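You operate a simulated robot arm through the tools that you are given. There is no shell and no other tool.

The job below is to be done with a simulated robot arm. You get a single attempt, and the scene is never put back.

JOB
Set the controls near the air bench top. At the end: the yellow oiler dial is turned to 1; the cushion dial by port 4 is turned to 1; the flow dial by port 1 is turned to 5; the cushion dial by port 2 is turned to 2; whatever was shut is shut again. Leave all else as you found it, and nothing knocked over.

Only the result counts: the job must be done as asked and must still hold three seconds after the hand-in. Knocking over, shifting, dropping, spilling or breaking anything else fails it.

ROBOT AND FRAMES
A 7-joint arm with a two-finger parallel gripper, fixed in place. Base frame: the origin is on the floor under the middle of its stand, x ahead of it, y to its left, z up; the work surface is at about z = 0.86. Lengths are in m, angles in degrees, forces in N, time in s.
It reaches about 1.247 m from its shoulder. Its first joint turns from -132.0 to 132.0 degrees. Payload 3.91 kg.
The TCP is the grasp point between the finger pads, 0.03 m short of the fingertips. In the tool frame z runs along the fingers and y along their closing line. Largest opening 0.11 m; finger width 0.02, thickness 0.01; the body of the gripper, 0.048 by 0.112 m, starts 0.055 m behind the TCP.
Orientation is told as [roll, pitch, yaw] about the base's x, y, z axes, in that order, counted from this pose: with the fingers straight down and closing along the base's y, the tool's x points along the base's -x, its y along +y and its z along -z.

CONTROLS
- The arm moves only by the tool move_arm. Its argument "rows" is a list that holds one entry, the list of rows, each a list of 7 numbers: the shift along the tool's x, y, z in units of 150 mm (1.0 is 150 mm), then the turn, a rotation vector about the tool's x, y, z in units of 120 degrees (1.0 is 120 degrees), then the opening, from 0 (shut) to 1 (fully open). In form: [[[dx, dy, dz, ax, ay, az, jaw], ...]]. A call has 1 to 20 rows; each row is the pose to reach, as a shift and turn from the pose commanded when the call began, along the tool's axes at that moment. A call with a number of a shift or a turn outside -1 to 1 is refused whole. Rows are played at 5 a second. More than 0.05 m and 8.6 degrees between two rows, or a gripper value outside its range, and nothing of the call is played. A pose out of reach is approached as far as the arm can. The call stops where the force on the tool passes 40 N (or 10 N more than at its start, if that is more) or the arm is blocked; 0.2 s more then pass. The fingers move at their own pace (about 0.108 m/s each) and stop on an object; they squeeze with about 20 N. The grip force told is the motor's: it shows also when the fingers shut on nothing. Time passes only in rows, and 0.2 s behind the last, so rows that repeat a pose let the fingers close. The reply holds the time, the measured pose of the TCP, the force on the tool along the base axes, the opening and the grip force, in the units named above and with some noise, with the torque about the TCP (base axes, N m) and any sound that the robot's microphone picked up.
- Cameras (640 x 400 px; columns grow to the right, rows downward): "scene" is fixed at [0.2213, 0.6516, 1.5171]; the picture's right is [-0.44, -0.90, 0.00], its down [-0.32, 0.16, -0.93] and it looks along [0.84, -0.41, -0.36] (base axes); focal length 297 px, centre (320, 200). "wrist" rides on the gripper at [0.072, 0.017, -0.103] in the tool frame; the picture's right is [-0.23, 0.97, 0.00], its down [-0.76, -0.18, -0.62] and it looks along [-0.61, -0.14, 0.78] (tool axes); focal length 222 px, centre (320, 200). There is no depth. A picture from a camera that has moved, and an enlarged one, comes with that camera's place and axes in the base frame and with its lens.
- snapshot(camera): a new picture of that camera. No time passes.
- enlarge(camera, box): a new picture of the part [left, top, right, bottom] of that camera's present view, enlarged. No time passes.
- job_done(): hands the job in; it is judged then, once.

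Nothing tells you positions but the pictures and the camera data. Unless the task says otherwise, let go and move clear before handing in.

The tools are called after "Call:" as a command line: name --argument value ..., lists and objects as JSON in quotes. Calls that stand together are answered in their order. move_arm: Moves the arm, as the interface text tells. Its arguments: {"type":"object","properties":{"rows":{"type":"array","items":{"type":"array","items":{"type":"array","items":{"type":"number"}}}}},"required":["rows"]} The other tools are called the same way: snapshot (camera) takes a picture; enlarge (camera, box) takes an enlarged picture of a part of a camera's view; job_done () hands the job in.

At the start:

```text
time_s: 0.0
eef_pos: [0.5338, 0.4247, 1.4474]
ee_rot: [0.0, -0.1, 0.0]
contact_force: [0.1, -0.3, 0.6]
torque: [0.0, -0.01, -0.02]
finger_gap: 0.1103
gripper_force: 0.0
```

scene: 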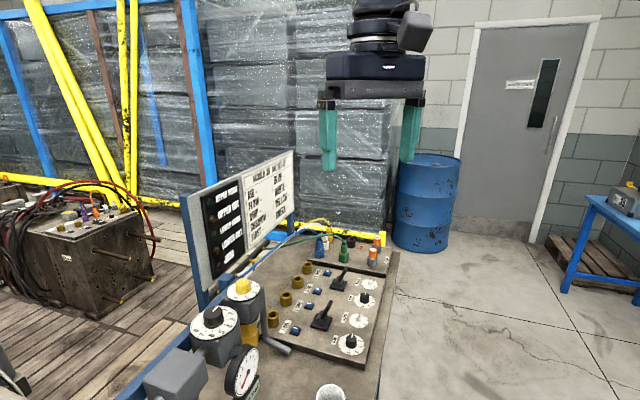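
wrist: 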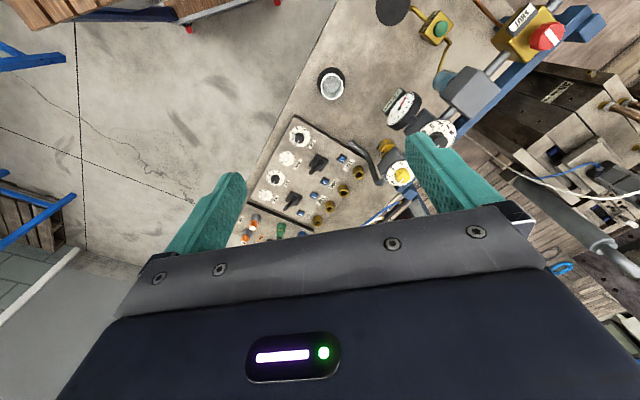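

I see a bench with a manifold board carrying dials, levers and ports, plus a regulator and yellow-knob oiler at the near end. I'll enlarge the pictures to read the details before moving.

Call:
enlarge --camera "scene" --box '[250, 220, 410, 380]'

Call:
enlarge --camera "scene" --box '[140, 260, 300, 400]'

Call:
enlarge --camera "scene" --box '[180, 150, 320, 290]'

Call:
enlarge --camera "wrist" --box '[230, 60, 450, 240]'

```text
2.50 times, centred on (330, 300) of scene
camera zoom: at [0.2213, 0.6516, 1.5171], right [-0.44, -0.9, 0.0], down [-0.32, 0.16, -0.93], along [0.84, -0.41, -0.36], focal length 742 px, centre (295, -50)
```

zoom: 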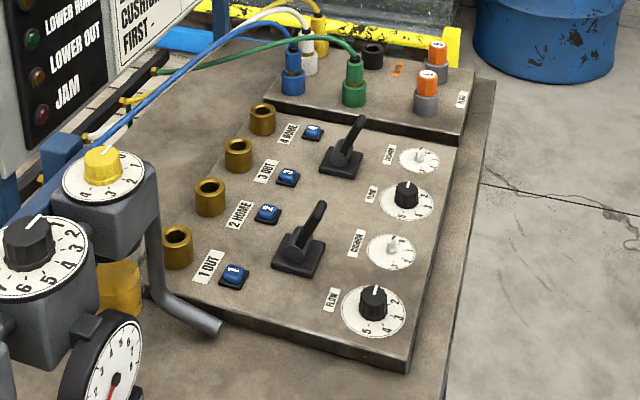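

```text
2.86 times, centred on (220, 330) of scene
camera zoom: at [0.2213, 0.6516, 1.5171], right [-0.44, -0.9, 0.0], down [-0.32, 0.16, -0.93], along [0.84, -0.41, -0.36], focal length 848 px, centre (606, -171)
```

zoom: 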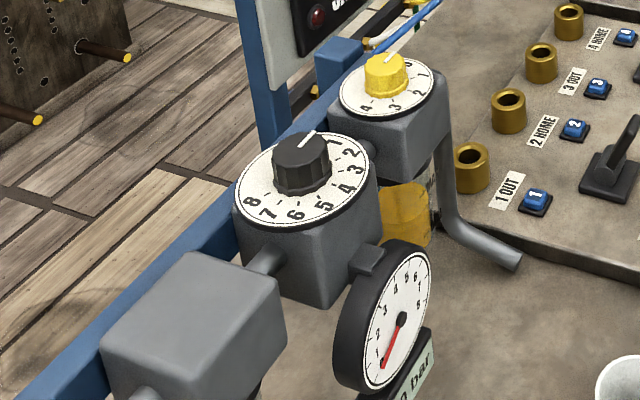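

```text
2.86 times, centred on (250, 220) of scene
camera zoom: at [0.2213, 0.6516, 1.5171], right [-0.44, -0.9, 0.0], down [-0.32, 0.16, -0.93], along [0.84, -0.41, -0.36], focal length 848 px, centre (520, 143)
```

zoom: 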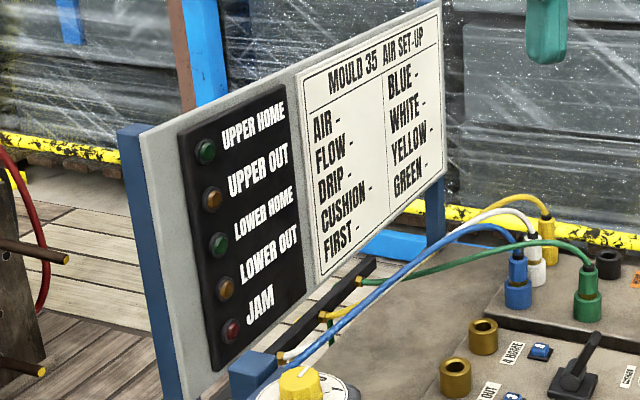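

```text
2.22 times, centred on (340, 150) of wrist
camera zoom: at [0.4605, 0.4415, 1.5512], right [0.23, 0.97, 0.0], down [0.76, -0.18, 0.62], along [0.61, -0.14, -0.78], focal length 494 px, centre (276, 311)
```

zoom: 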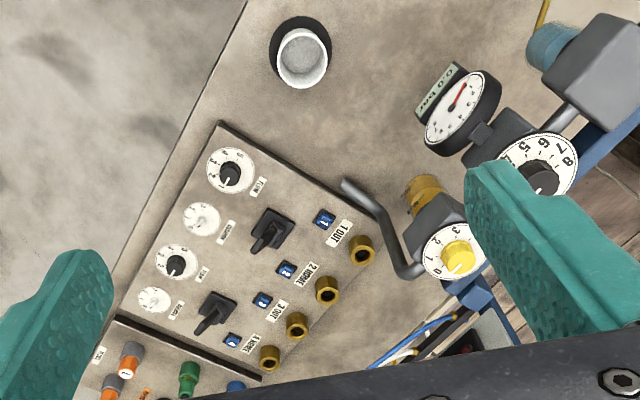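

I see the board turned about 45° to the base with its four dials (flow 1 at about (0.72, 0.32), cushion 4 at about (0.90, 0.13)), and the yellow oiler knob at about (0.78, 0.57, 1.10). I'll lower the wrist camera toward the dials for a closer look.

Call:
move_arm --rows '[[[-0.1, -0.15, 0.25, 0, 0, 0, 1], [-0.2, -0.3, 0.5, 0, 0, 0, 1], [-0.3, -0.45, 0.75, 0, 0, 0, 1], [-0.4, -0.6, 0.98, 0, 0, 0, 1]]]'

```text
time_s: 1.0
eef_pos: [0.593, 0.3356, 1.3006]
ee_rot: [0.0, 0.0, -0.1]
contact_force: [0.0, 0.0, -0.5]
torque: [0.0, -0.02, 0.01]
finger_gap: 0.1102
gripper_force: 0.0
```

The arm is now lower above the board edge; I'll go down a bit more and take a picture of the dials.

Call:
move_arm --rows '[[[0, 0, 0.25, 0, 0, 0, 1], [0, 0, 0.5, 0, 0, 0, 1], [0, 0, 0.7, 0, 0, 0, 1]]]'

Call:
snapshot --camera "wrist"

Call:
snapshot --camera "scene"

```text
time_s: 1.8
eef_pos: [0.5939, 0.3342, 1.1945]
ee_rot: [-0.1, 0.0, 0.0]
contact_force: [-0.5, 0.5, 0.1]
torque: [0.04, -0.03, -0.01]
finger_gap: 0.1098
gripper_force: 0.0
```

```text
taken
camera wrist: at [0.521, 0.3512, 1.2988], right [0.23, 0.97, 0.0], down [0.76, -0.18, 0.62], along [0.61, -0.14, -0.78], focal length 222 px, centre (320, 200)
```

wrist: 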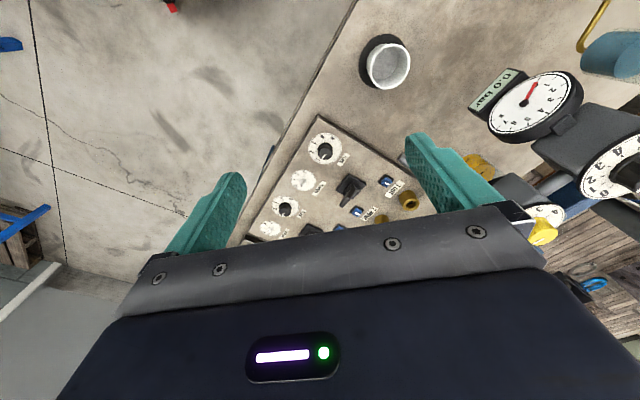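

```text
taken
```

scene: 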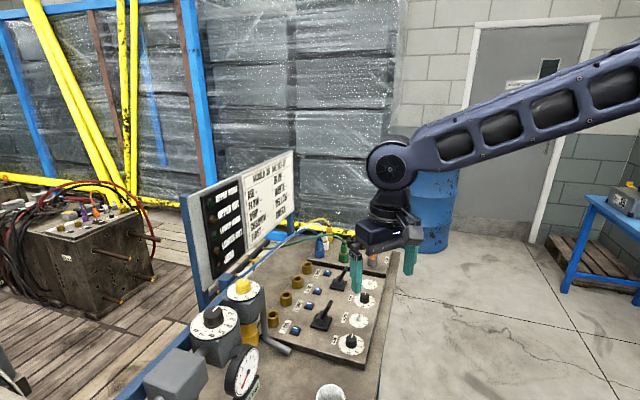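

Call:
enlarge --camera "wrist" --box '[240, 110, 360, 250]'

Call:
enlarge --camera "scene" --box '[325, 270, 395, 365]'

Call:
enlarge --camera "scene" --box '[180, 270, 270, 350]'

```text
2.86 times, centred on (300, 180) of wrist
camera zoom: at [0.521, 0.3512, 1.2988], right [0.23, 0.97, 0.0], down [0.76, -0.18, 0.62], along [0.61, -0.14, -0.78], focal length 635 px, centre (377, 257)
```

zoom: 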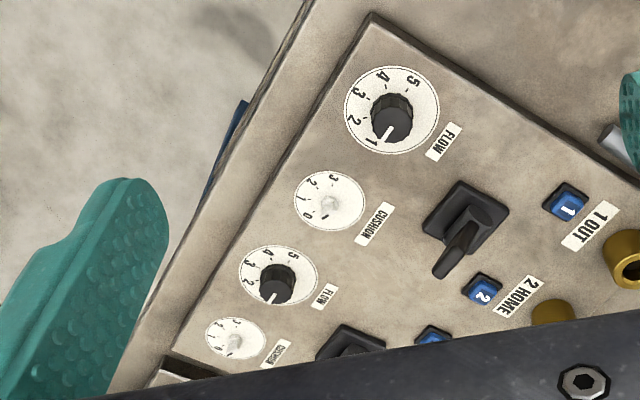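

```text
4.21 times, centred on (360, 318) of scene
camera zoom: at [0.2213, 0.6516, 1.5171], right [-0.44, -0.9, 0.0], down [-0.32, 0.16, -0.93], along [0.84, -0.41, -0.36], focal length 1250 px, centre (152, -295)
```

zoom: 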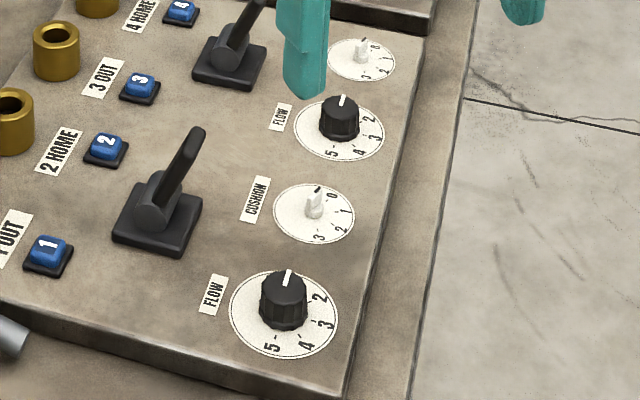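

```text
5.00 times, centred on (225, 310) of scene
camera zoom: at [0.2213, 0.6516, 1.5171], right [-0.44, -0.9, 0.0], down [-0.32, 0.16, -0.93], along [0.84, -0.41, -0.36], focal length 1484 px, centre (795, -350)
```

zoom: 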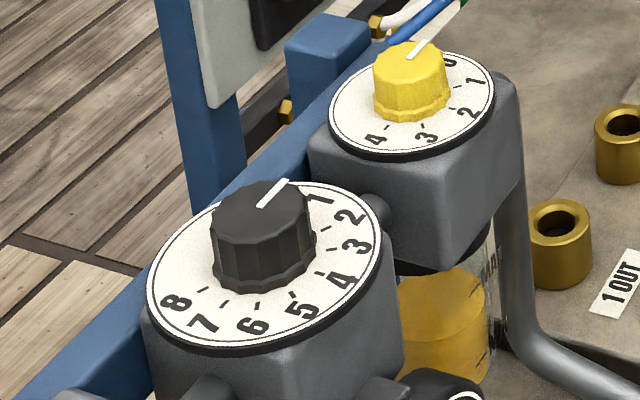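

The flow dial 1 knob sits at "1" and the cushion dials have small white pointers near "0"; numbers run clockwise seen from above. I'll bring the camera over cushion dial 2 for a closer look.

Call:
move_arm --rows '[[[-0.25, -0.1, 0.15, 0, 0, 0, 1], [-0.5, -0.2, 0.3, 0, 0, 0, 1], [-0.75, -0.3, 0.45, 0, 0, 0, 1], [-1.0, -0.4, 0.6, 0, 0, 0, 1]]]'

Call:
move_arm --rows '[[[-0.12, -0.04, 0.22, 0, 0, 0, 1], [-0.23, -0.08, 0.43, 0, 0, 0, 1]]]'

Call:
snapshot --camera "wrist"

Call:
enlarge --camera "wrist" --box '[250, 40, 410, 160]'

```text
time_s: 2.8
eef_pos: [0.7441, 0.2749, 1.1056]
ee_rot: [0.0, 0.1, 0.0]
contact_force: [-0.2, 0.5, 0.7]
torque: [-0.01, -0.04, -0.01]
finger_gap: 0.1099
gripper_force: 0.0
```

```text
time_s: 3.4
eef_pos: [0.7785, 0.2622, 1.0427]
ee_rot: [0.0, -0.1, 0.0]
contact_force: [-0.9, 0.3, 1.0]
torque: [0.03, -0.05, -0.02]
finger_gap: 0.1102
gripper_force: 0.1
```

```text
taken
camera wrist: at [0.7059, 0.2793, 1.1453], right [0.23, 0.97, 0.0], down [0.76, -0.18, 0.62], along [0.61, -0.14, -0.78], focal length 222 px, centre (320, 200)
```

wrist: 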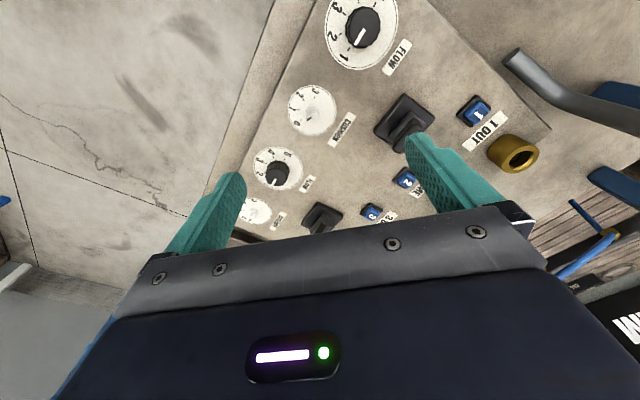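

```text
3.33 times, centred on (330, 100) of wrist
camera zoom: at [0.7059, 0.2793, 1.1453], right [0.23, 0.97, 0.0], down [0.76, -0.18, 0.62], along [0.61, -0.14, -0.78], focal length 740 px, centre (287, 533)
```

zoom: 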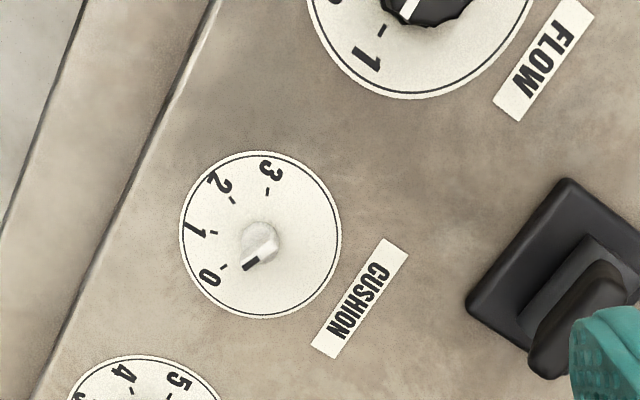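

The cushion dial has a small white knob with a black pointer mark. I'll zoom in on each dial more tightly to read the present pointer angle and scale geometry.

Call:
enlarge --camera "wrist" --box '[285, 80, 345, 140]'

Call:
enlarge --camera "wrist" --box '[315, 0, 415, 80]'

Call:
enlarge --camera "wrist" --box '[230, 140, 310, 230]'

```text
6.67 times, centred on (315, 110) of wrist
camera zoom: at [0.7059, 0.2793, 1.1453], right [0.23, 0.97, 0.0], down [0.76, -0.18, 0.62], along [0.61, -0.14, -0.78], focal length 1481 px, centre (353, 800)
```

zoom: 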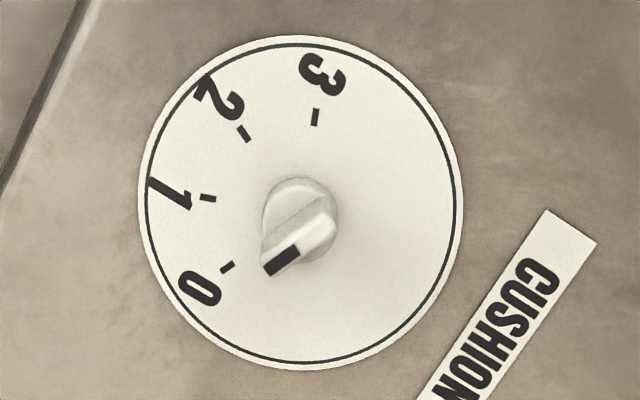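

```text
5.00 times, centred on (365, 40) of wrist
camera zoom: at [0.7059, 0.2793, 1.1453], right [0.23, 0.97, 0.0], down [0.76, -0.18, 0.62], along [0.61, -0.14, -0.78], focal length 1111 px, centre (95, 1000)
```

zoom: 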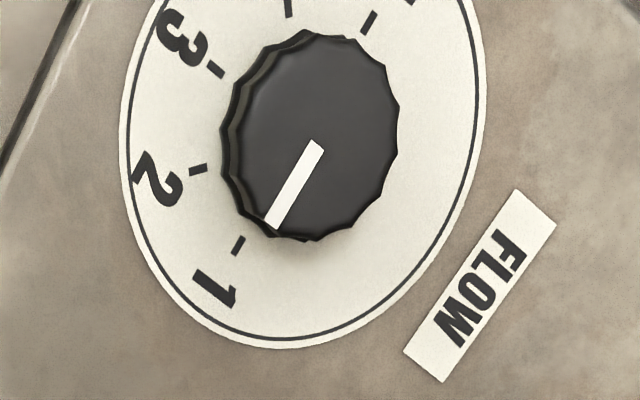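

```text
4.44 times, centred on (270, 185) of wrist
camera zoom: at [0.7059, 0.2793, 1.1453], right [0.23, 0.97, 0.0], down [0.76, -0.18, 0.62], along [0.61, -0.14, -0.78], focal length 987 px, centre (542, 267)
```

zoom: 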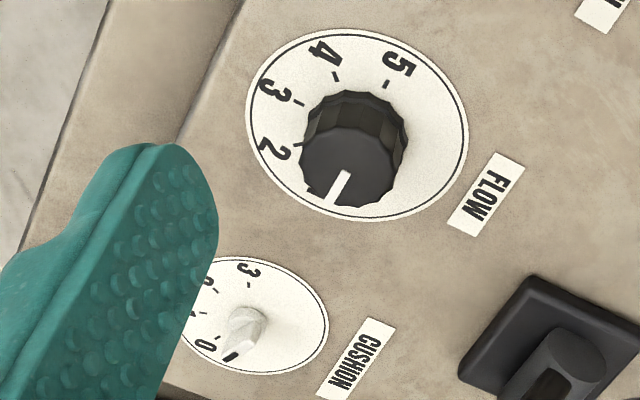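

Dial scales work out to 45° per step, clockwise from above: flow dial 1 is centred at about (0.719, 0.316), cushion 2 at about (0.783, 0.252), plate at z≈0.882. I'll start with flow dial 1, moving above it with a 45° yaw.

Call:
move_arm --rows '[[[0.066, 0.06, 0.09, 0, 0, -0.0625, 0.6], [0.132, 0.12, 0.18, 0, 0, -0.125, 0.6], [0.198, 0.18, 0.27, 0, 0, -0.1875, 0.6], [0.263, 0.24, 0.36, 0, 0, -0.25, 0.6], [0.329, 0.3, 0.45, 0, 0, -0.3125, 0.6], [0.395, 0.359, 0.54, 0, 0, -0.375, 0.6]]]'

Call:
snapshot --camera "wrist"

Call:
snapshot --camera "scene"

```text
time_s: 4.8
eef_pos: [0.7189, 0.3154, 0.9601]
ee_rot: [0.0, 0.0, 45.2]
contact_force: [-0.3, 0.1, 0.0]
torque: [-0.03, 0.0, 0.03]
finger_gap: 0.0659
gripper_force: 0.1
```

```text
taken
camera wrist: at [0.6551, 0.2769, 1.0635], right [-0.53, 0.85, 0.0], down [0.66, 0.41, 0.62], along [0.53, 0.33, -0.78], focal length 222 px, centre (320, 200)
```

wrist: 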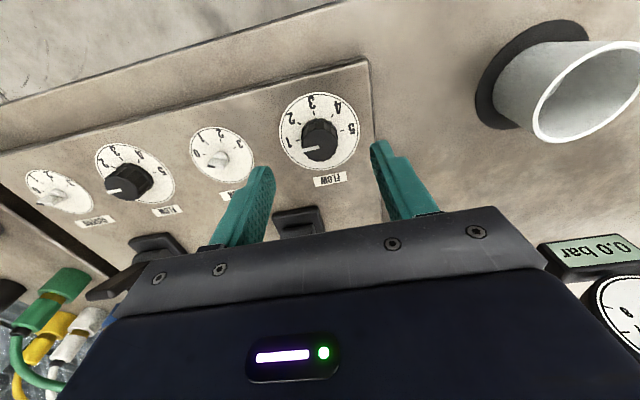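

```text
taken
```

scene: 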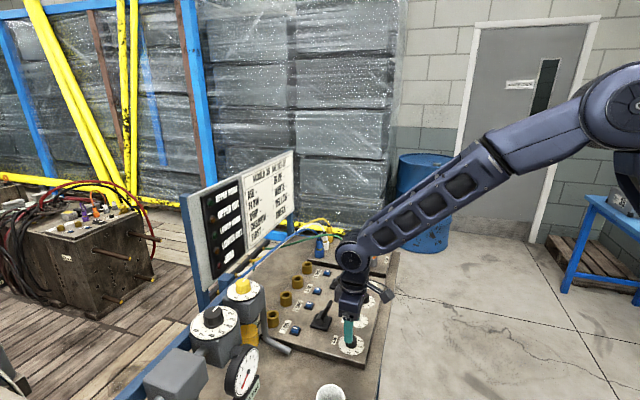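

Call:
enlarge --camera "wrist" --box '[270, 85, 370, 195]'

```text
3.64 times, centred on (320, 140) of wrist
camera zoom: at [0.6551, 0.2769, 1.0635], right [-0.53, 0.85, 0.0], down [0.66, 0.41, 0.62], along [0.53, 0.33, -0.78], focal length 808 px, centre (320, 418)
```

zoom: 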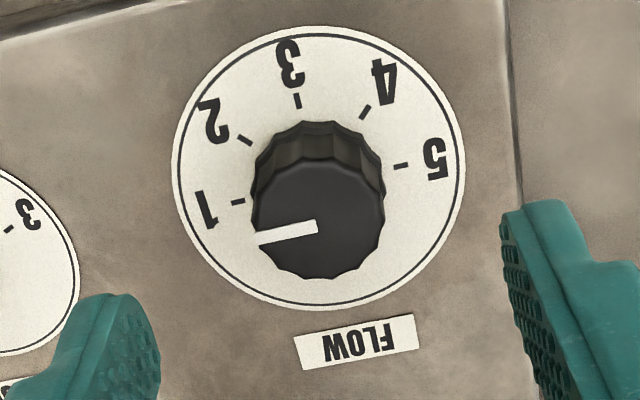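

The knob is centred under the TCP to within a millimetre. I'll go down around it and close the fingers.

Call:
move_arm --rows '[[[0, 0, 0.1, 0, 0, 0, 0.6], [0, 0, 0.2, 0, 0, 0, 0.6], [0, 0, 0.28, 0, 0, 0, 0.6], [0, 0, 0.28, 0, 0, 0, 0.6]]]'

Call:
move_arm --rows '[[[0, 0, 0, 0, 0, 0, 0.35], [0, 0, 0, 0, 0, 0, 0.15], [0, 0, 0, 0, 0, 0, 0.15], [0, 0, 0, 0, 0, 0, 0.15]]]'

Call:
snapshot --camera "wrist"

```text
time_s: 5.8
eef_pos: [0.7186, 0.3166, 0.919]
ee_rot: [0.0, 0.0, 45.0]
contact_force: [-0.1, -0.6, 0.1]
torque: [-0.03, 0.01, 0.02]
finger_gap: 0.0661
gripper_force: 0.0
```

```text
time_s: 6.8
eef_pos: [0.7196, 0.3159, 0.9188]
ee_rot: [0.1, 0.0, 44.9]
contact_force: [5.5, -4.1, -0.5]
torque: [-0.13, -0.19, 0.01]
finger_gap: 0.0293
gripper_force: 44.8
```

```text
taken
camera wrist: at [0.6553, 0.2768, 1.0218], right [-0.53, 0.85, 0.0], down [0.66, 0.41, 0.62], along [0.53, 0.33, -0.78], focal length 222 px, centre (320, 200)
```

wrist: 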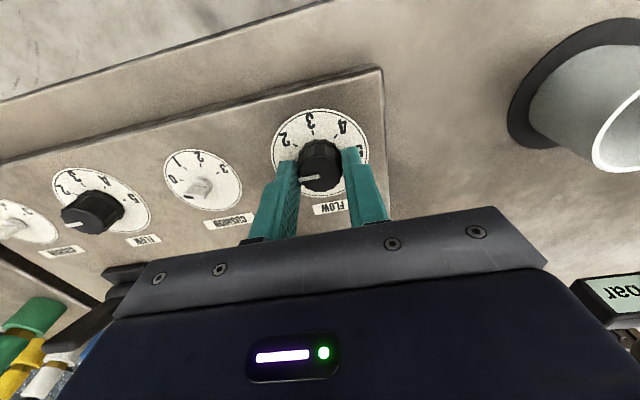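

The fingers hold the knob (29 mm gap). I'll turn clockwise (seen from above) by 90° in small steps.

Call:
move_arm --rows '[[[0, 0, 0, 0, 0, 0.0625, 0.15], [0, 0, 0, 0, 0, 0.125, 0.15], [0, 0, 0, 0, 0, 0.1875, 0.15], [0, 0, 0, 0, 0, 0.25, 0.15], [0, 0, 0, 0, 0, 0.3125, 0.15], [0, 0, 0, 0, 0, 0.375, 0.15]]]'

Call:
snapshot --camera "wrist"

```text
time_s: 8.2
eef_pos: [0.7196, 0.3164, 0.9189]
ee_rot: [0.0, 0.1, -0.1]
contact_force: [6.7, -10.5, 5.9]
torque: [-0.51, -0.59, 0.01]
finger_gap: 0.0291
gripper_force: 44.7
```

```text
taken
camera wrist: at [0.6461, 0.333, 1.0218], right [0.23, 0.97, 0.0], down [0.76, -0.18, 0.62], along [0.61, -0.14, -0.78], focal length 222 px, centre (320, 200)
```

wrist: 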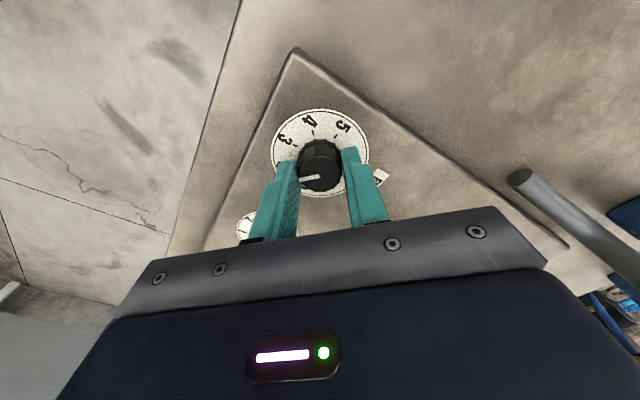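

The knob turns with the gripper, as the pointer keeps its place relative to the fingers. I'll continue another 45°.

Call:
move_arm --rows '[[[0, 0, 0, 0, 0, 0.0625, 0.15], [0, 0, 0, 0, 0, 0.125, 0.15], [0, 0, 0, 0, 0, 0.1875, 0.15], [0, 0, 0, 0, 0, 0.25, 0.15], [0, 0, 0, 0, 0, 0.3125, 0.15], [0, 0, 0, 0, 0, 0.375, 0.15]]]'

Call:
snapshot --camera "wrist"

```text
time_s: 9.6
eef_pos: [0.7183, 0.3164, 0.9173]
ee_rot: [0.0, 0.1, -45.2]
contact_force: [15.7, -12.0, 0.7]
torque: [-0.33, -0.46, -0.05]
finger_gap: 0.0291
gripper_force: 45.2
```

```text
taken
camera wrist: at [0.6794, 0.3793, 1.0219], right [0.85, 0.53, 0.0], down [0.41, -0.67, 0.62], along [0.33, -0.53, -0.78], focal length 222 px, centre (320, 200)
```

wrist: 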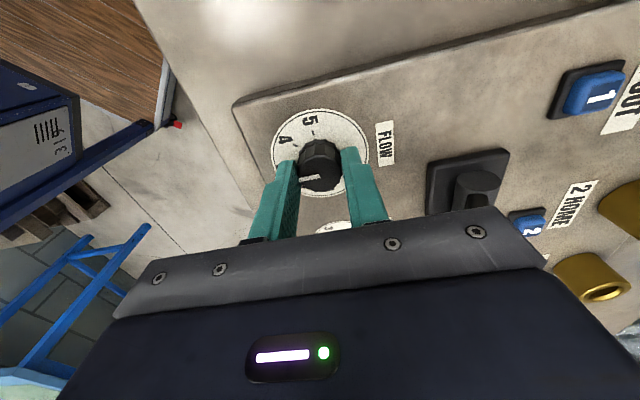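

The pointer is now at 3 after 90°. I'll keep turning in the same grip, with a 1 mm sideways relief, and watch the forces.

Call:
move_arm --rows '[[[-0.007, 0, 0, 0, 0, 0.0, 0.15], [-0.007, 0, 0, 0, 0, 0.0625, 0.15], [-0.007, 0, 0, 0, 0, 0.125, 0.15], [-0.007, 0, 0, 0, 0, 0.1875, 0.15], [-0.007, 0, 0, 0, 0, 0.25, 0.15], [-0.007, 0, 0, 0, 0, 0.3125, 0.15], [-0.007, 0, 0, 0, 0, 0.375, 0.15]]]'

Call:
snapshot --camera "wrist"

```text
time_s: 11.2
eef_pos: [0.7197, 0.3157, 0.9185]
ee_rot: [0.0, 0.0, -90.1]
contact_force: [2.5, 3.3, 8.9]
torque: [-0.02, -0.1, 0.0]
finger_gap: 0.0291
gripper_force: 44.7
```

```text
taken
camera wrist: at [0.7355, 0.3884, 1.0219], right [0.97, -0.23, 0.0], down [-0.18, -0.76, 0.62], along [-0.14, -0.61, -0.78], focal length 222 px, centre (320, 200)
```

wrist: 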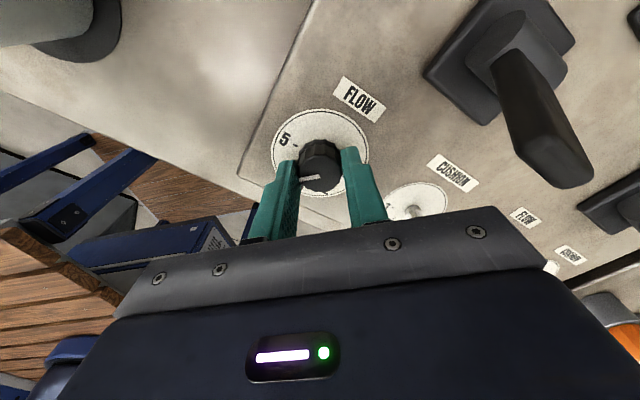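

Forces are low and the knob follows; the pointer is now at 4. I'll turn the last 45° to 5.

Call:
move_arm --rows '[[[0, 0, 0, 0, 0, 0.0625, 0.15], [0, 0, 0, 0, 0, 0.125, 0.15], [0, 0, 0, 0, 0, 0.1875, 0.15], [0, 0, 0, 0, 0, 0.25, 0.15], [0, 0, 0, 0, 0, 0.3125, 0.15], [0, 0, 0, 0, 0, 0.375, 0.15], [0, 0, 0, 0, 0, 0.375, 0.15]]]'

Call:
enlarge --camera "wrist" --box '[250, 90, 390, 220]'

```text
time_s: 12.8
eef_pos: [0.7189, 0.3156, 0.9191]
ee_rot: [0.0, 0.0, -135.0]
contact_force: [-9.7, 9.9, 12.9]
torque: [0.42, 0.23, 0.02]
finger_gap: 0.0294
gripper_force: 45.3
```

```text
3.08 times, centred on (320, 155) of wrist
camera zoom: at [0.7818, 0.3551, 1.022], right [0.53, -0.85, 0.0], down [-0.66, -0.41, 0.62], along [-0.53, -0.33, -0.78], focal length 684 px, centre (320, 338)
```

zoom: 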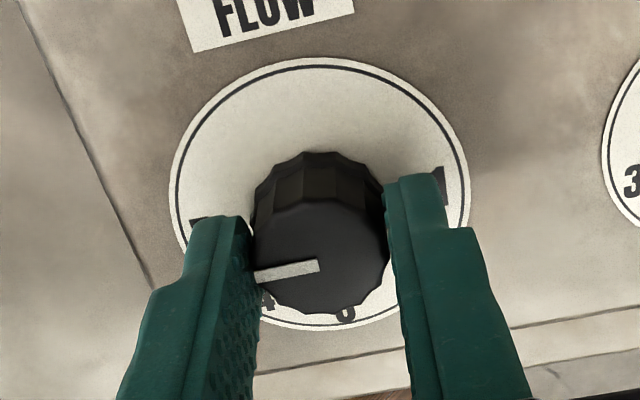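

The yaw reached -135°, so the knob has turned a full 180°. I'll open the fingers, lift straight up and check the reading.

Call:
move_arm --rows '[[[0, 0, 0, 0, 0, 0, 0.4], [0, 0, 0, 0, 0, 0, 0.6], [0, 0, 0, 0, 0, 0, 0.6], [0, 0, -0.2, 0, 0, 0, 0.6], [0, 0, -0.5, 0, 0, 0, 0.6]]]'

Call:
snapshot --camera "wrist"

Call:
enlarge --camera "wrist" --box '[270, 80, 370, 180]'

```text
time_s: 14.0
eef_pos: [0.7187, 0.3151, 0.994]
ee_rot: [0.0, 0.0, -134.9]
contact_force: [0.3, -0.3, -0.9]
torque: [0.0, 0.05, 0.07]
finger_gap: 0.0657
gripper_force: 0.0
```

```text
taken
camera wrist: at [0.7821, 0.3546, 1.0966], right [0.53, -0.85, 0.0], down [-0.66, -0.41, 0.62], along [-0.53, -0.33, -0.78], focal length 222 px, centre (320, 200)
```

wrist: 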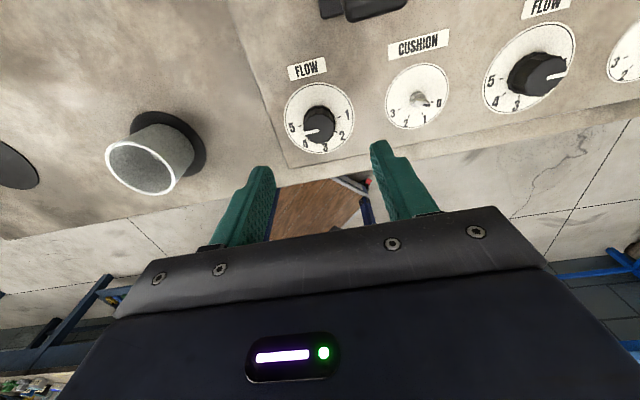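

```text
4.00 times, centred on (320, 130) of wrist
camera zoom: at [0.7821, 0.3546, 1.0966], right [0.53, -0.85, 0.0], down [-0.66, -0.41, 0.62], along [-0.53, -0.33, -0.78], focal length 888 px, centre (320, 480)
```

zoom: 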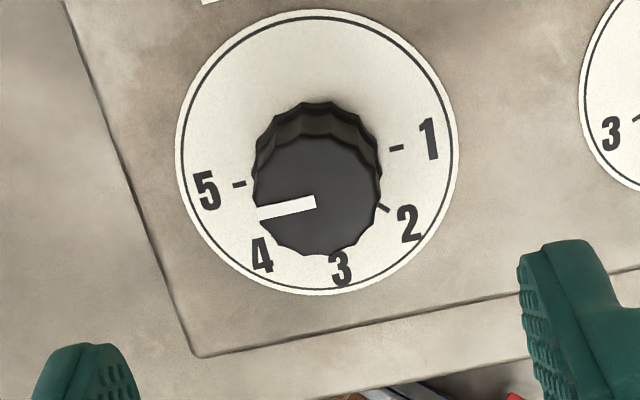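

Flow dial 1 now points at 5 (within about 2°). Next is cushion dial 2: I'll move above it with the fingers set across its pointer (yaw -67.5°) and look closely at the small knob.

Call:
move_arm --rows '[[[0.001, 0.075, 0.0, 0, 0, -0.0702, 0.5], [0.002, 0.15, 0.0, 0, 0, -0.1404, 0.5], [0.002, 0.225, 0.0, 0, 0, -0.2106, 0.5], [0.003, 0.3, 0.0, 0, 0, -0.2808, 0.5], [0.004, 0.375, 0.0, 0, 0, -0.351, 0.5], [0.005, 0.45, 0.07, 0, 0, -0.4212, 0.5], [0.006, 0.525, 0.14, 0, 0, -0.4914, 0.5], [0.006, 0.603, 0.22, 0, 0, -0.562, 0.5]]]'

Call:
snapshot --camera "wrist"

Call:
enlarge --camera "wrist" --box '[270, 85, 370, 185]'

```text
time_s: 15.8
eef_pos: [0.7835, 0.2532, 0.96]
ee_rot: [0.0, 0.0, -67.4]
contact_force: [0.1, 0.6, -0.1]
torque: [-0.06, -0.04, 0.02]
finger_gap: 0.0552
gripper_force: 0.1
```

```text
taken
camera wrist: at [0.7712, 0.3257, 1.0637], right [0.99, 0.16, 0.0], down [0.13, -0.77, 0.62], along [0.1, -0.61, -0.78], focal length 222 px, centre (320, 200)
```

wrist: 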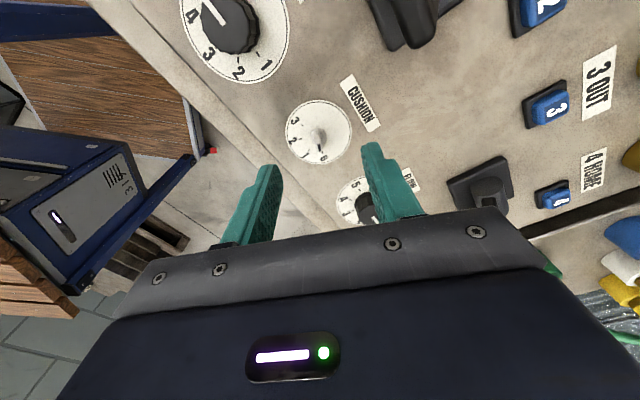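

```text
4.00 times, centred on (320, 135) of wrist
camera zoom: at [0.7712, 0.3257, 1.0637], right [0.99, 0.16, 0.0], down [0.13, -0.77, 0.62], along [0.1, -0.61, -0.78], focal length 888 px, centre (320, 460)
```

zoom: 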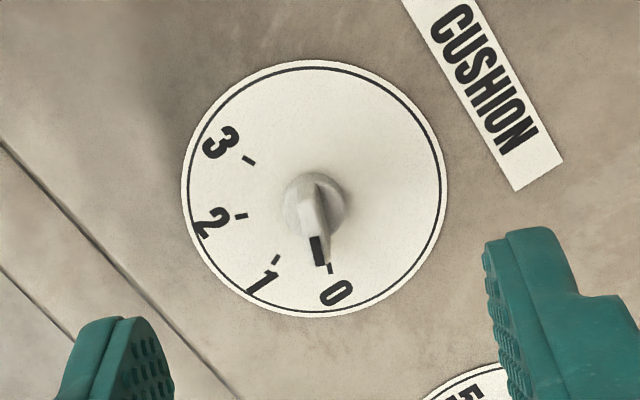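

Call:
enlarge --camera "wrist" --box '[305, 120, 335, 155]'

Call:
enlarge --camera "scene" --box '[335, 300, 380, 335]'

```text
11.43 times, centred on (320, 138) of wrist
camera zoom: at [0.7712, 0.3257, 1.0637], right [0.99, 0.16, 0.0], down [0.13, -0.77, 0.62], along [0.1, -0.61, -0.78], focal length 2538 px, centre (320, 914)
```

zoom: 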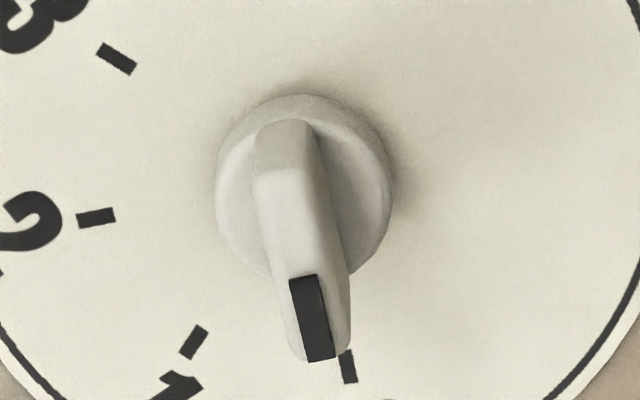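

```text
11.43 times, centred on (358, 318) of scene
camera zoom: at [0.2213, 0.6516, 1.5171], right [-0.44, -0.9, 0.0], down [-0.32, 0.16, -0.93], along [0.84, -0.41, -0.36], focal length 3392 px, centre (-109, -1143)
```

zoom: 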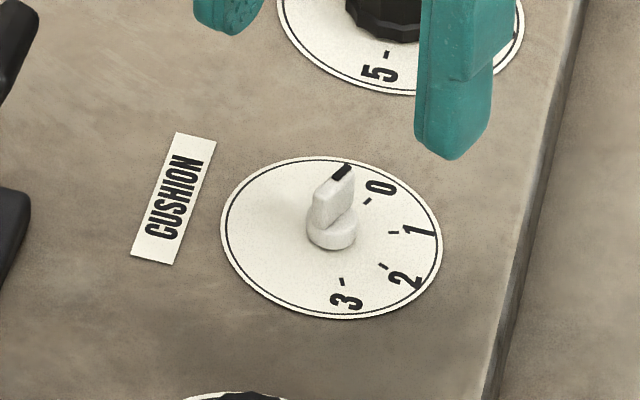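

The cushion knob is a low disc with a narrow pointer blade; I'll grip the blade flat-on. It sits about 1.2 mm to one side of the tool axis, so I'll correct for that while going down.

Call:
move_arm --rows '[[[0.002, -0.008, 0.1, 0, 0, 0, 0.5], [0.002, -0.008, 0.2, 0, 0, 0, 0.4], [0.002, -0.008, 0.28, 0, 0, 0, 0.3], [0.002, -0.008, 0.28, 0, 0, 0, 0.3]]]'

Call:
enlarge --camera "wrist" --box '[270, 110, 370, 210]'

Call:
enlarge --camera "scene" --box '[335, 290, 385, 335]'

```text
time_s: 16.8
eef_pos: [0.7831, 0.2532, 0.9189]
ee_rot: [0.0, 0.0, -67.6]
contact_force: [-0.3, -0.1, 0.2]
torque: [0.01, 0.02, -0.01]
finger_gap: 0.033
gripper_force: 0.1
```

```text
4.00 times, centred on (320, 160) of wrist
camera zoom: at [0.7707, 0.3255, 1.0217], right [0.99, 0.16, 0.0], down [0.13, -0.77, 0.62], along [0.1, -0.61, -0.78], focal length 888 px, centre (320, 360)
```

zoom: 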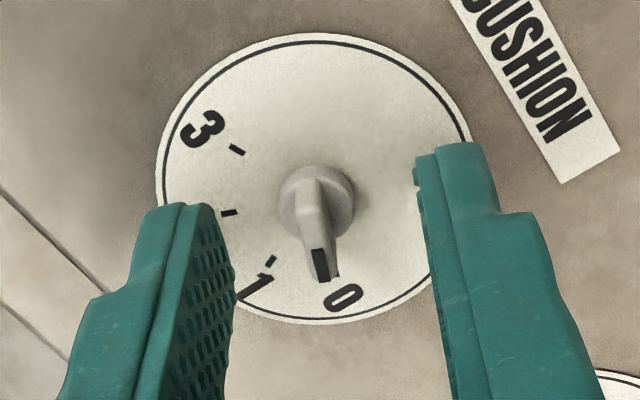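

```text
8.89 times, centred on (360, 312) of scene
camera zoom: at [0.2213, 0.6516, 1.5171], right [-0.44, -0.9, 0.0], down [-0.32, 0.16, -0.93], along [0.84, -0.41, -0.36], focal length 2638 px, centre (-36, -800)
```

zoom: 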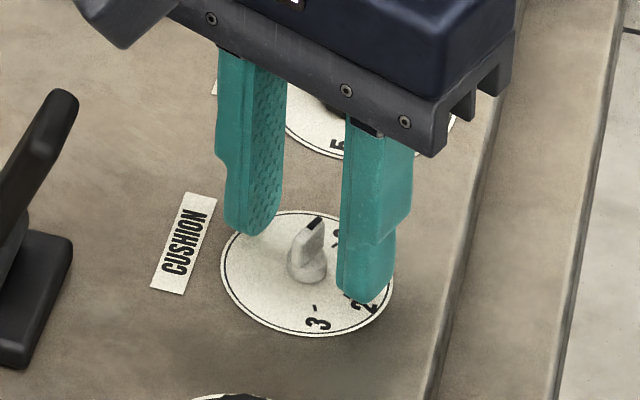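

The blade is centred between the fingers. I'll close on it.

Call:
move_arm --rows '[[[0, 0, 0, 0, 0, 0, 0.15], [0, 0, 0, 0, 0, 0, 0.0], [0, 0, 0, 0, 0, 0, 0.0], [0, 0, 0, 0, 0, 0, 0.0]]]'

Call:
enlarge --camera "wrist" --box '[270, 110, 370, 210]'

```text
time_s: 17.8
eef_pos: [0.7828, 0.2511, 0.9183]
ee_rot: [-0.1, 0.0, -67.7]
contact_force: [-6.7, -3.2, 0.3]
torque: [-0.04, 0.24, -0.07]
finger_gap: 0.0121
gripper_force: 45.2
```

```text
4.00 times, centred on (320, 160) of wrist
camera zoom: at [0.7704, 0.3254, 1.0217], right [0.99, 0.16, 0.0], down [0.13, -0.77, 0.62], along [0.1, -0.62, -0.78], focal length 888 px, centre (320, 360)
```

zoom: 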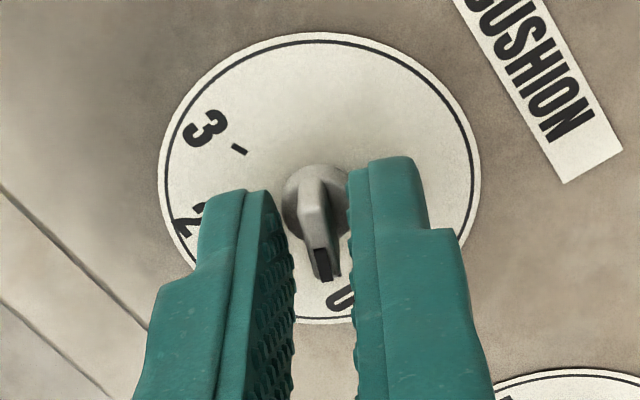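

The fingers stopped at 12 mm, on the base disc rather than the blade. I'll open, rise 4.5 mm and close on the blade instead.

Call:
move_arm --rows '[[[0, 0, 0, 0, 0, 0, 0.3], [0, 0, 0, 0, 0, 0, 0.3], [0, -0.003, -0.03, 0, 0, 0, 0.3], [0, -0.003, -0.03, 0, 0, 0, 0.3], [0, -0.003, -0.03, 0, 0, 0, 0.1], [0, -0.003, -0.03, 0, 0, 0, 0.0], [0, -0.003, -0.03, 0, 0, 0, 0.0], [0, -0.003, -0.03, 0, 0, 0, 0.0]]]'

Call:
enlarge --camera "wrist" --box '[270, 110, 370, 210]'

```text
time_s: 19.6
eef_pos: [0.7829, 0.2522, 0.9231]
ee_rot: [-0.1, 0.0, -67.6]
contact_force: [0.9, 0.2, 0.4]
torque: [-0.01, -0.04, -0.22]
finger_gap: 0.0042
gripper_force: 44.1
```

```text
4.00 times, centred on (320, 160) of wrist
camera zoom: at [0.7704, 0.3253, 1.0265], right [0.99, 0.16, 0.0], down [0.13, -0.77, 0.62], along [0.1, -0.62, -0.78], focal length 888 px, centre (320, 360)
```

zoom: 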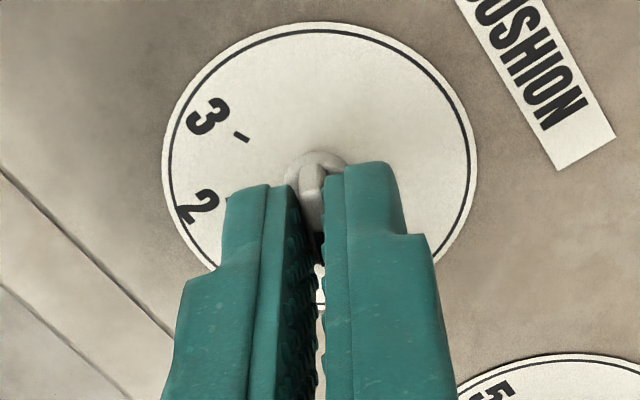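

Now the fingers hold the blade (4 mm). I'll turn clockwise 45° and check.

Call:
move_arm --rows '[[[0, 0, 0, 0, 0, 0.0625, 0], [0, 0, 0, 0, 0, 0.125, 0], [0, 0, 0, 0, 0, 0.1875, 0], [0, 0, 0, 0, 0, 0.25, 0], [0, 0, 0, 0, 0, 0.3125, 0], [0, 0, 0, 0, 0, 0.375, 0]]]'

Call:
enlarge --camera "wrist" --box '[250, 90, 390, 220]'

```text
time_s: 21.0
eef_pos: [0.7822, 0.2521, 0.9235]
ee_rot: [0.0, 0.0, -112.7]
contact_force: [3.6, 3.4, 1.8]
torque: [-0.65, 0.17, 0.03]
finger_gap: 0.0044
gripper_force: 44.2
```

```text
3.08 times, centred on (320, 155) of wrist
camera zoom: at [0.8255, 0.3122, 1.0265], right [0.81, -0.58, 0.0], down [-0.46, -0.63, 0.62], along [-0.36, -0.51, -0.78], focal length 684 px, centre (320, 338)
```

zoom: 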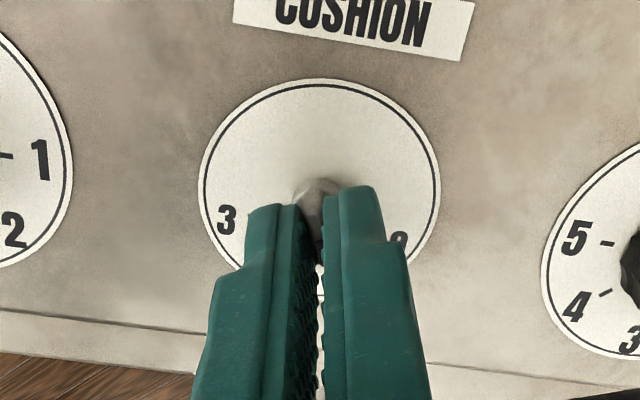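

The knob follows and the forces stay small. I'll turn the remaining 45° to reach 2.

Call:
move_arm --rows '[[[0, 0, 0, 0, 0, 0.0625, 0], [0, 0, 0, 0, 0, 0.125, 0], [0, 0, 0, 0, 0, 0.1875, 0], [0, 0, 0, 0, 0, 0.25, 0], [0, 0, 0, 0, 0, 0.3125, 0], [0, 0, 0, 0, 0, 0.375, 0], [0, 0, 0, 0, 0, 0.375, 0]]]'

Call:
enlarge --camera "wrist" --box '[250, 90, 390, 220]'

```text
time_s: 22.6
eef_pos: [0.782, 0.252, 0.923]
ee_rot: [0.0, 0.0, -157.5]
contact_force: [0.1, 6.6, 8.4]
torque: [0.07, 0.15, -0.01]
finger_gap: 0.0043
gripper_force: 44.2
```

```text
3.08 times, centred on (320, 155) of wrist
camera zoom: at [0.8551, 0.2641, 1.0265], right [0.16, -0.99, 0.0], down [-0.77, -0.13, 0.62], along [-0.61, -0.1, -0.78], focal length 684 px, centre (320, 338)
```

zoom: 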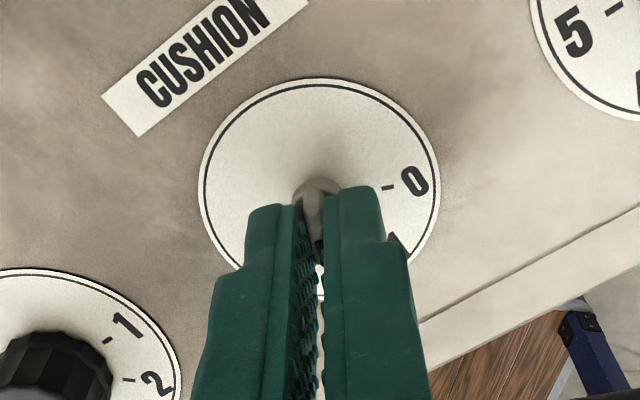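

The yaw reads -157.5°, which should be the 2 mark. I'll open, lift and check.

Call:
move_arm --rows '[[[0, 0, 0, 0, 0, 0, 0.3], [0, 0, 0, 0, 0, 0, 0.4], [0, 0, 0, 0, 0, 0, 0.4], [0, 0, -0.2, 0, 0, 0, 0.4], [0, 0, -0.5, 0, 0, 0, 0.4]]]'

Call:
snapshot --camera "wrist"

Call:
enlarge --camera "wrist" --box '[280, 85, 360, 165]'

```text
time_s: 23.8
eef_pos: [0.7826, 0.252, 0.9976]
ee_rot: [0.0, -0.2, -157.6]
contact_force: [0.7, 0.0, -1.2]
torque: [-0.03, 0.02, 0.02]
finger_gap: 0.0438
gripper_force: 0.1
```

```text
taken
camera wrist: at [0.8549, 0.2633, 1.1007], right [0.16, -0.99, 0.0], down [-0.77, -0.13, 0.62], along [-0.62, -0.1, -0.78], focal length 222 px, centre (320, 200)
```

wrist: 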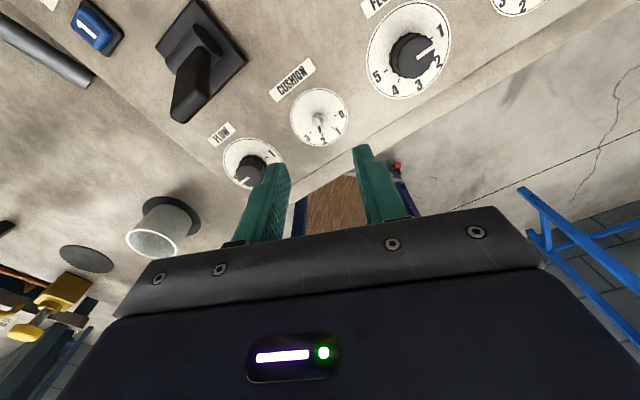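

```text
5.00 times, centred on (320, 125) of wrist
camera zoom: at [0.8549, 0.2633, 1.1007], right [0.16, -0.99, 0.0], down [-0.77, -0.13, 0.62], along [-0.62, -0.1, -0.78], focal length 1111 px, centre (320, 575)
```

zoom: 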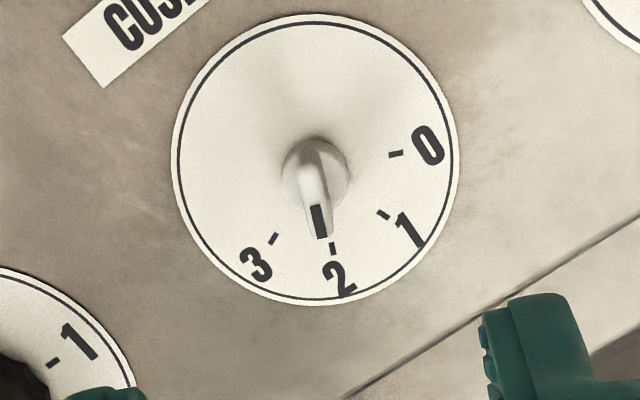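

Cushion 2 now reads 2. Next is cushion dial 4, estimated at about (0.911, 0.124); I'll travel there above the levers, turning back to yaw -67.5°.

Call:
move_arm --rows '[[[0.047, 0.112, -0.03, 0, 0, -0.0625, 0.4], [0.094, 0.224, -0.06, 0, 0, -0.125, 0.4], [0.141, 0.336, -0.09, 0, 0, -0.1875, 0.4], [0.188, 0.448, -0.1, 0, 0, -0.25, 0.4], [0.235, 0.56, -0.1, 0, 0, -0.3125, 0.4], [0.28, 0.67, -0.1, 0, 0, -0.375, 0.4]]]'

Call:
snapshot --camera "wrist"

Call:
snapshot --camera "scene"

```text
time_s: 25.2
eef_pos: [0.8591, 0.1765, 1.0125]
ee_rot: [0.0, -0.1, -112.3]
contact_force: [-1.2, 0.5, -0.2]
torque: [-0.06, -0.01, -0.01]
finger_gap: 0.0441
gripper_force: 0.1
```

```text
taken
camera wrist: at [0.9019, 0.2366, 1.1157], right [0.81, -0.58, 0.0], down [-0.45, -0.64, 0.62], along [-0.36, -0.51, -0.78], focal length 222 px, centre (320, 200)
```

wrist: 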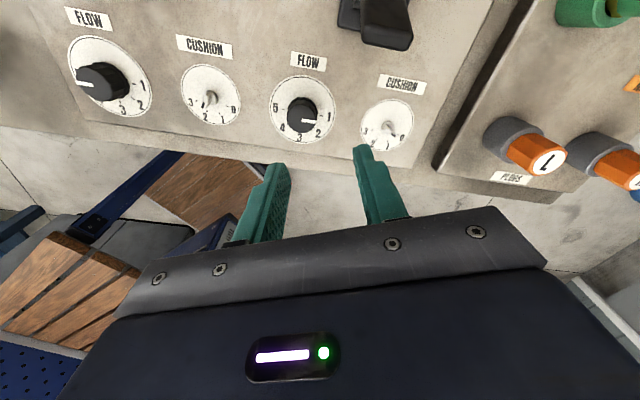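

```text
taken
```

scene: 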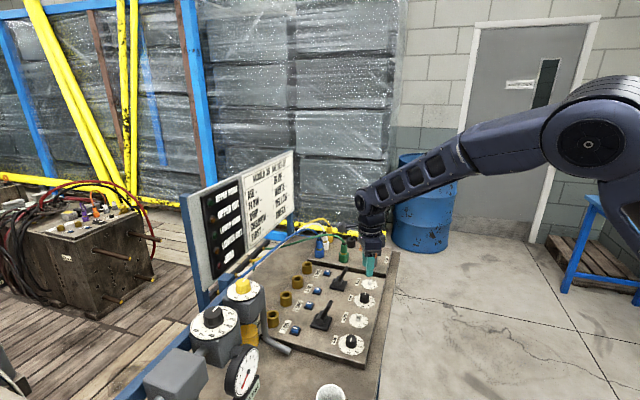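

I see cushion 4 just ahead with its pointer toward 0, and the orange-capped plugs are clear of the gripper. I'll move above it at yaw -67.5°.

Call:
move_arm --rows '[[[-0.032, 0.074, 0.0, 0, 0, -0.0625, 0.4], [-0.063, 0.148, 0.0, 0, 0, -0.125, 0.4], [-0.095, 0.223, 0.0, 0, 0, -0.1875, 0.4], [-0.126, 0.297, 0.08, 0, 0, -0.25, 0.4], [-0.158, 0.371, 0.16, 0, 0, -0.3125, 0.4], [-0.189, 0.445, 0.25, 0, 0, -0.374, 0.4]]]'

Call:
snapshot --camera "wrist"

Call:
enlarge --camera "wrist" --box '[285, 90, 355, 160]'

Call:
enlarge --camera "scene" --box '[320, 220, 410, 310]'

```text
time_s: 26.6
eef_pos: [0.9113, 0.1232, 0.9747]
ee_rot: [-0.1, -0.1, -67.5]
contact_force: [-1.0, 0.0, 0.0]
torque: [-0.04, -0.02, 0.02]
finger_gap: 0.0439
gripper_force: 0.2
```

```text
taken
camera wrist: at [0.8977, 0.1961, 1.079], right [0.99, 0.16, 0.0], down [0.13, -0.77, 0.62], along [0.1, -0.61, -0.78], focal length 222 px, centre (320, 200)
```

wrist: 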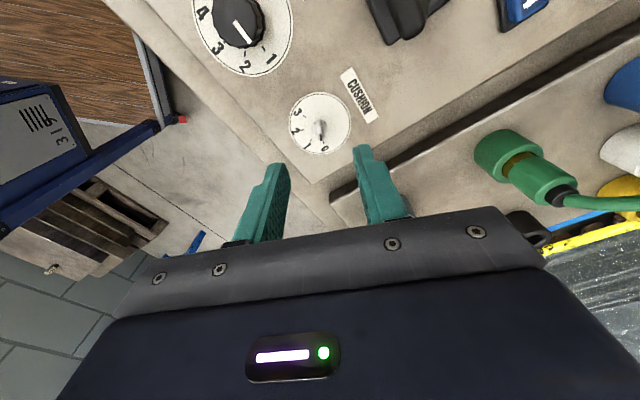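

```text
5.71 times, centred on (320, 125) of wrist
camera zoom: at [0.8977, 0.1961, 1.079], right [0.99, 0.16, 0.0], down [0.13, -0.77, 0.62], along [0.1, -0.61, -0.78], focal length 1269 px, centre (320, 629)
```

zoom: 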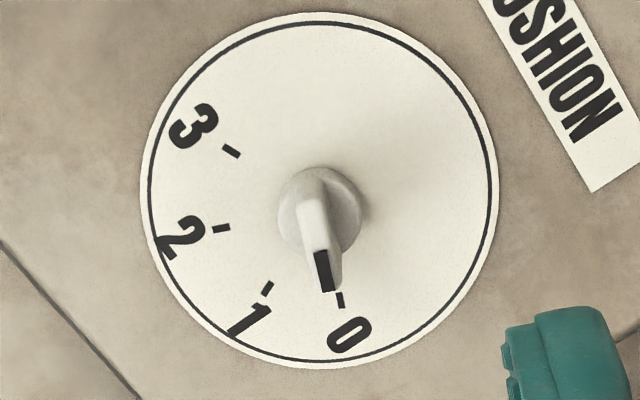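

```text
4.44 times, centred on (365, 265) of scene
camera zoom: at [0.2213, 0.6516, 1.5171], right [-0.44, -0.9, 0.0], down [-0.32, 0.16, -0.93], along [0.84, -0.41, -0.36], focal length 1319 px, centre (120, -89)
```

zoom: 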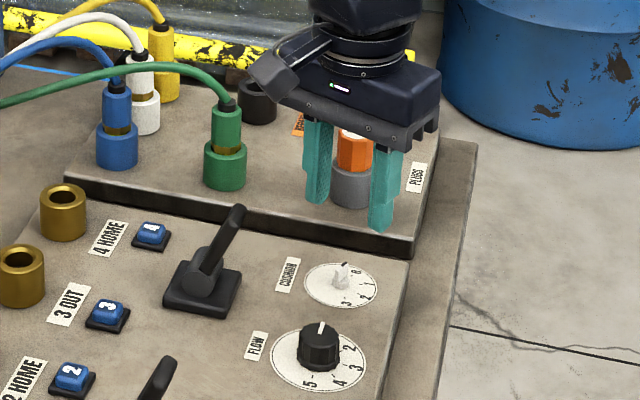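

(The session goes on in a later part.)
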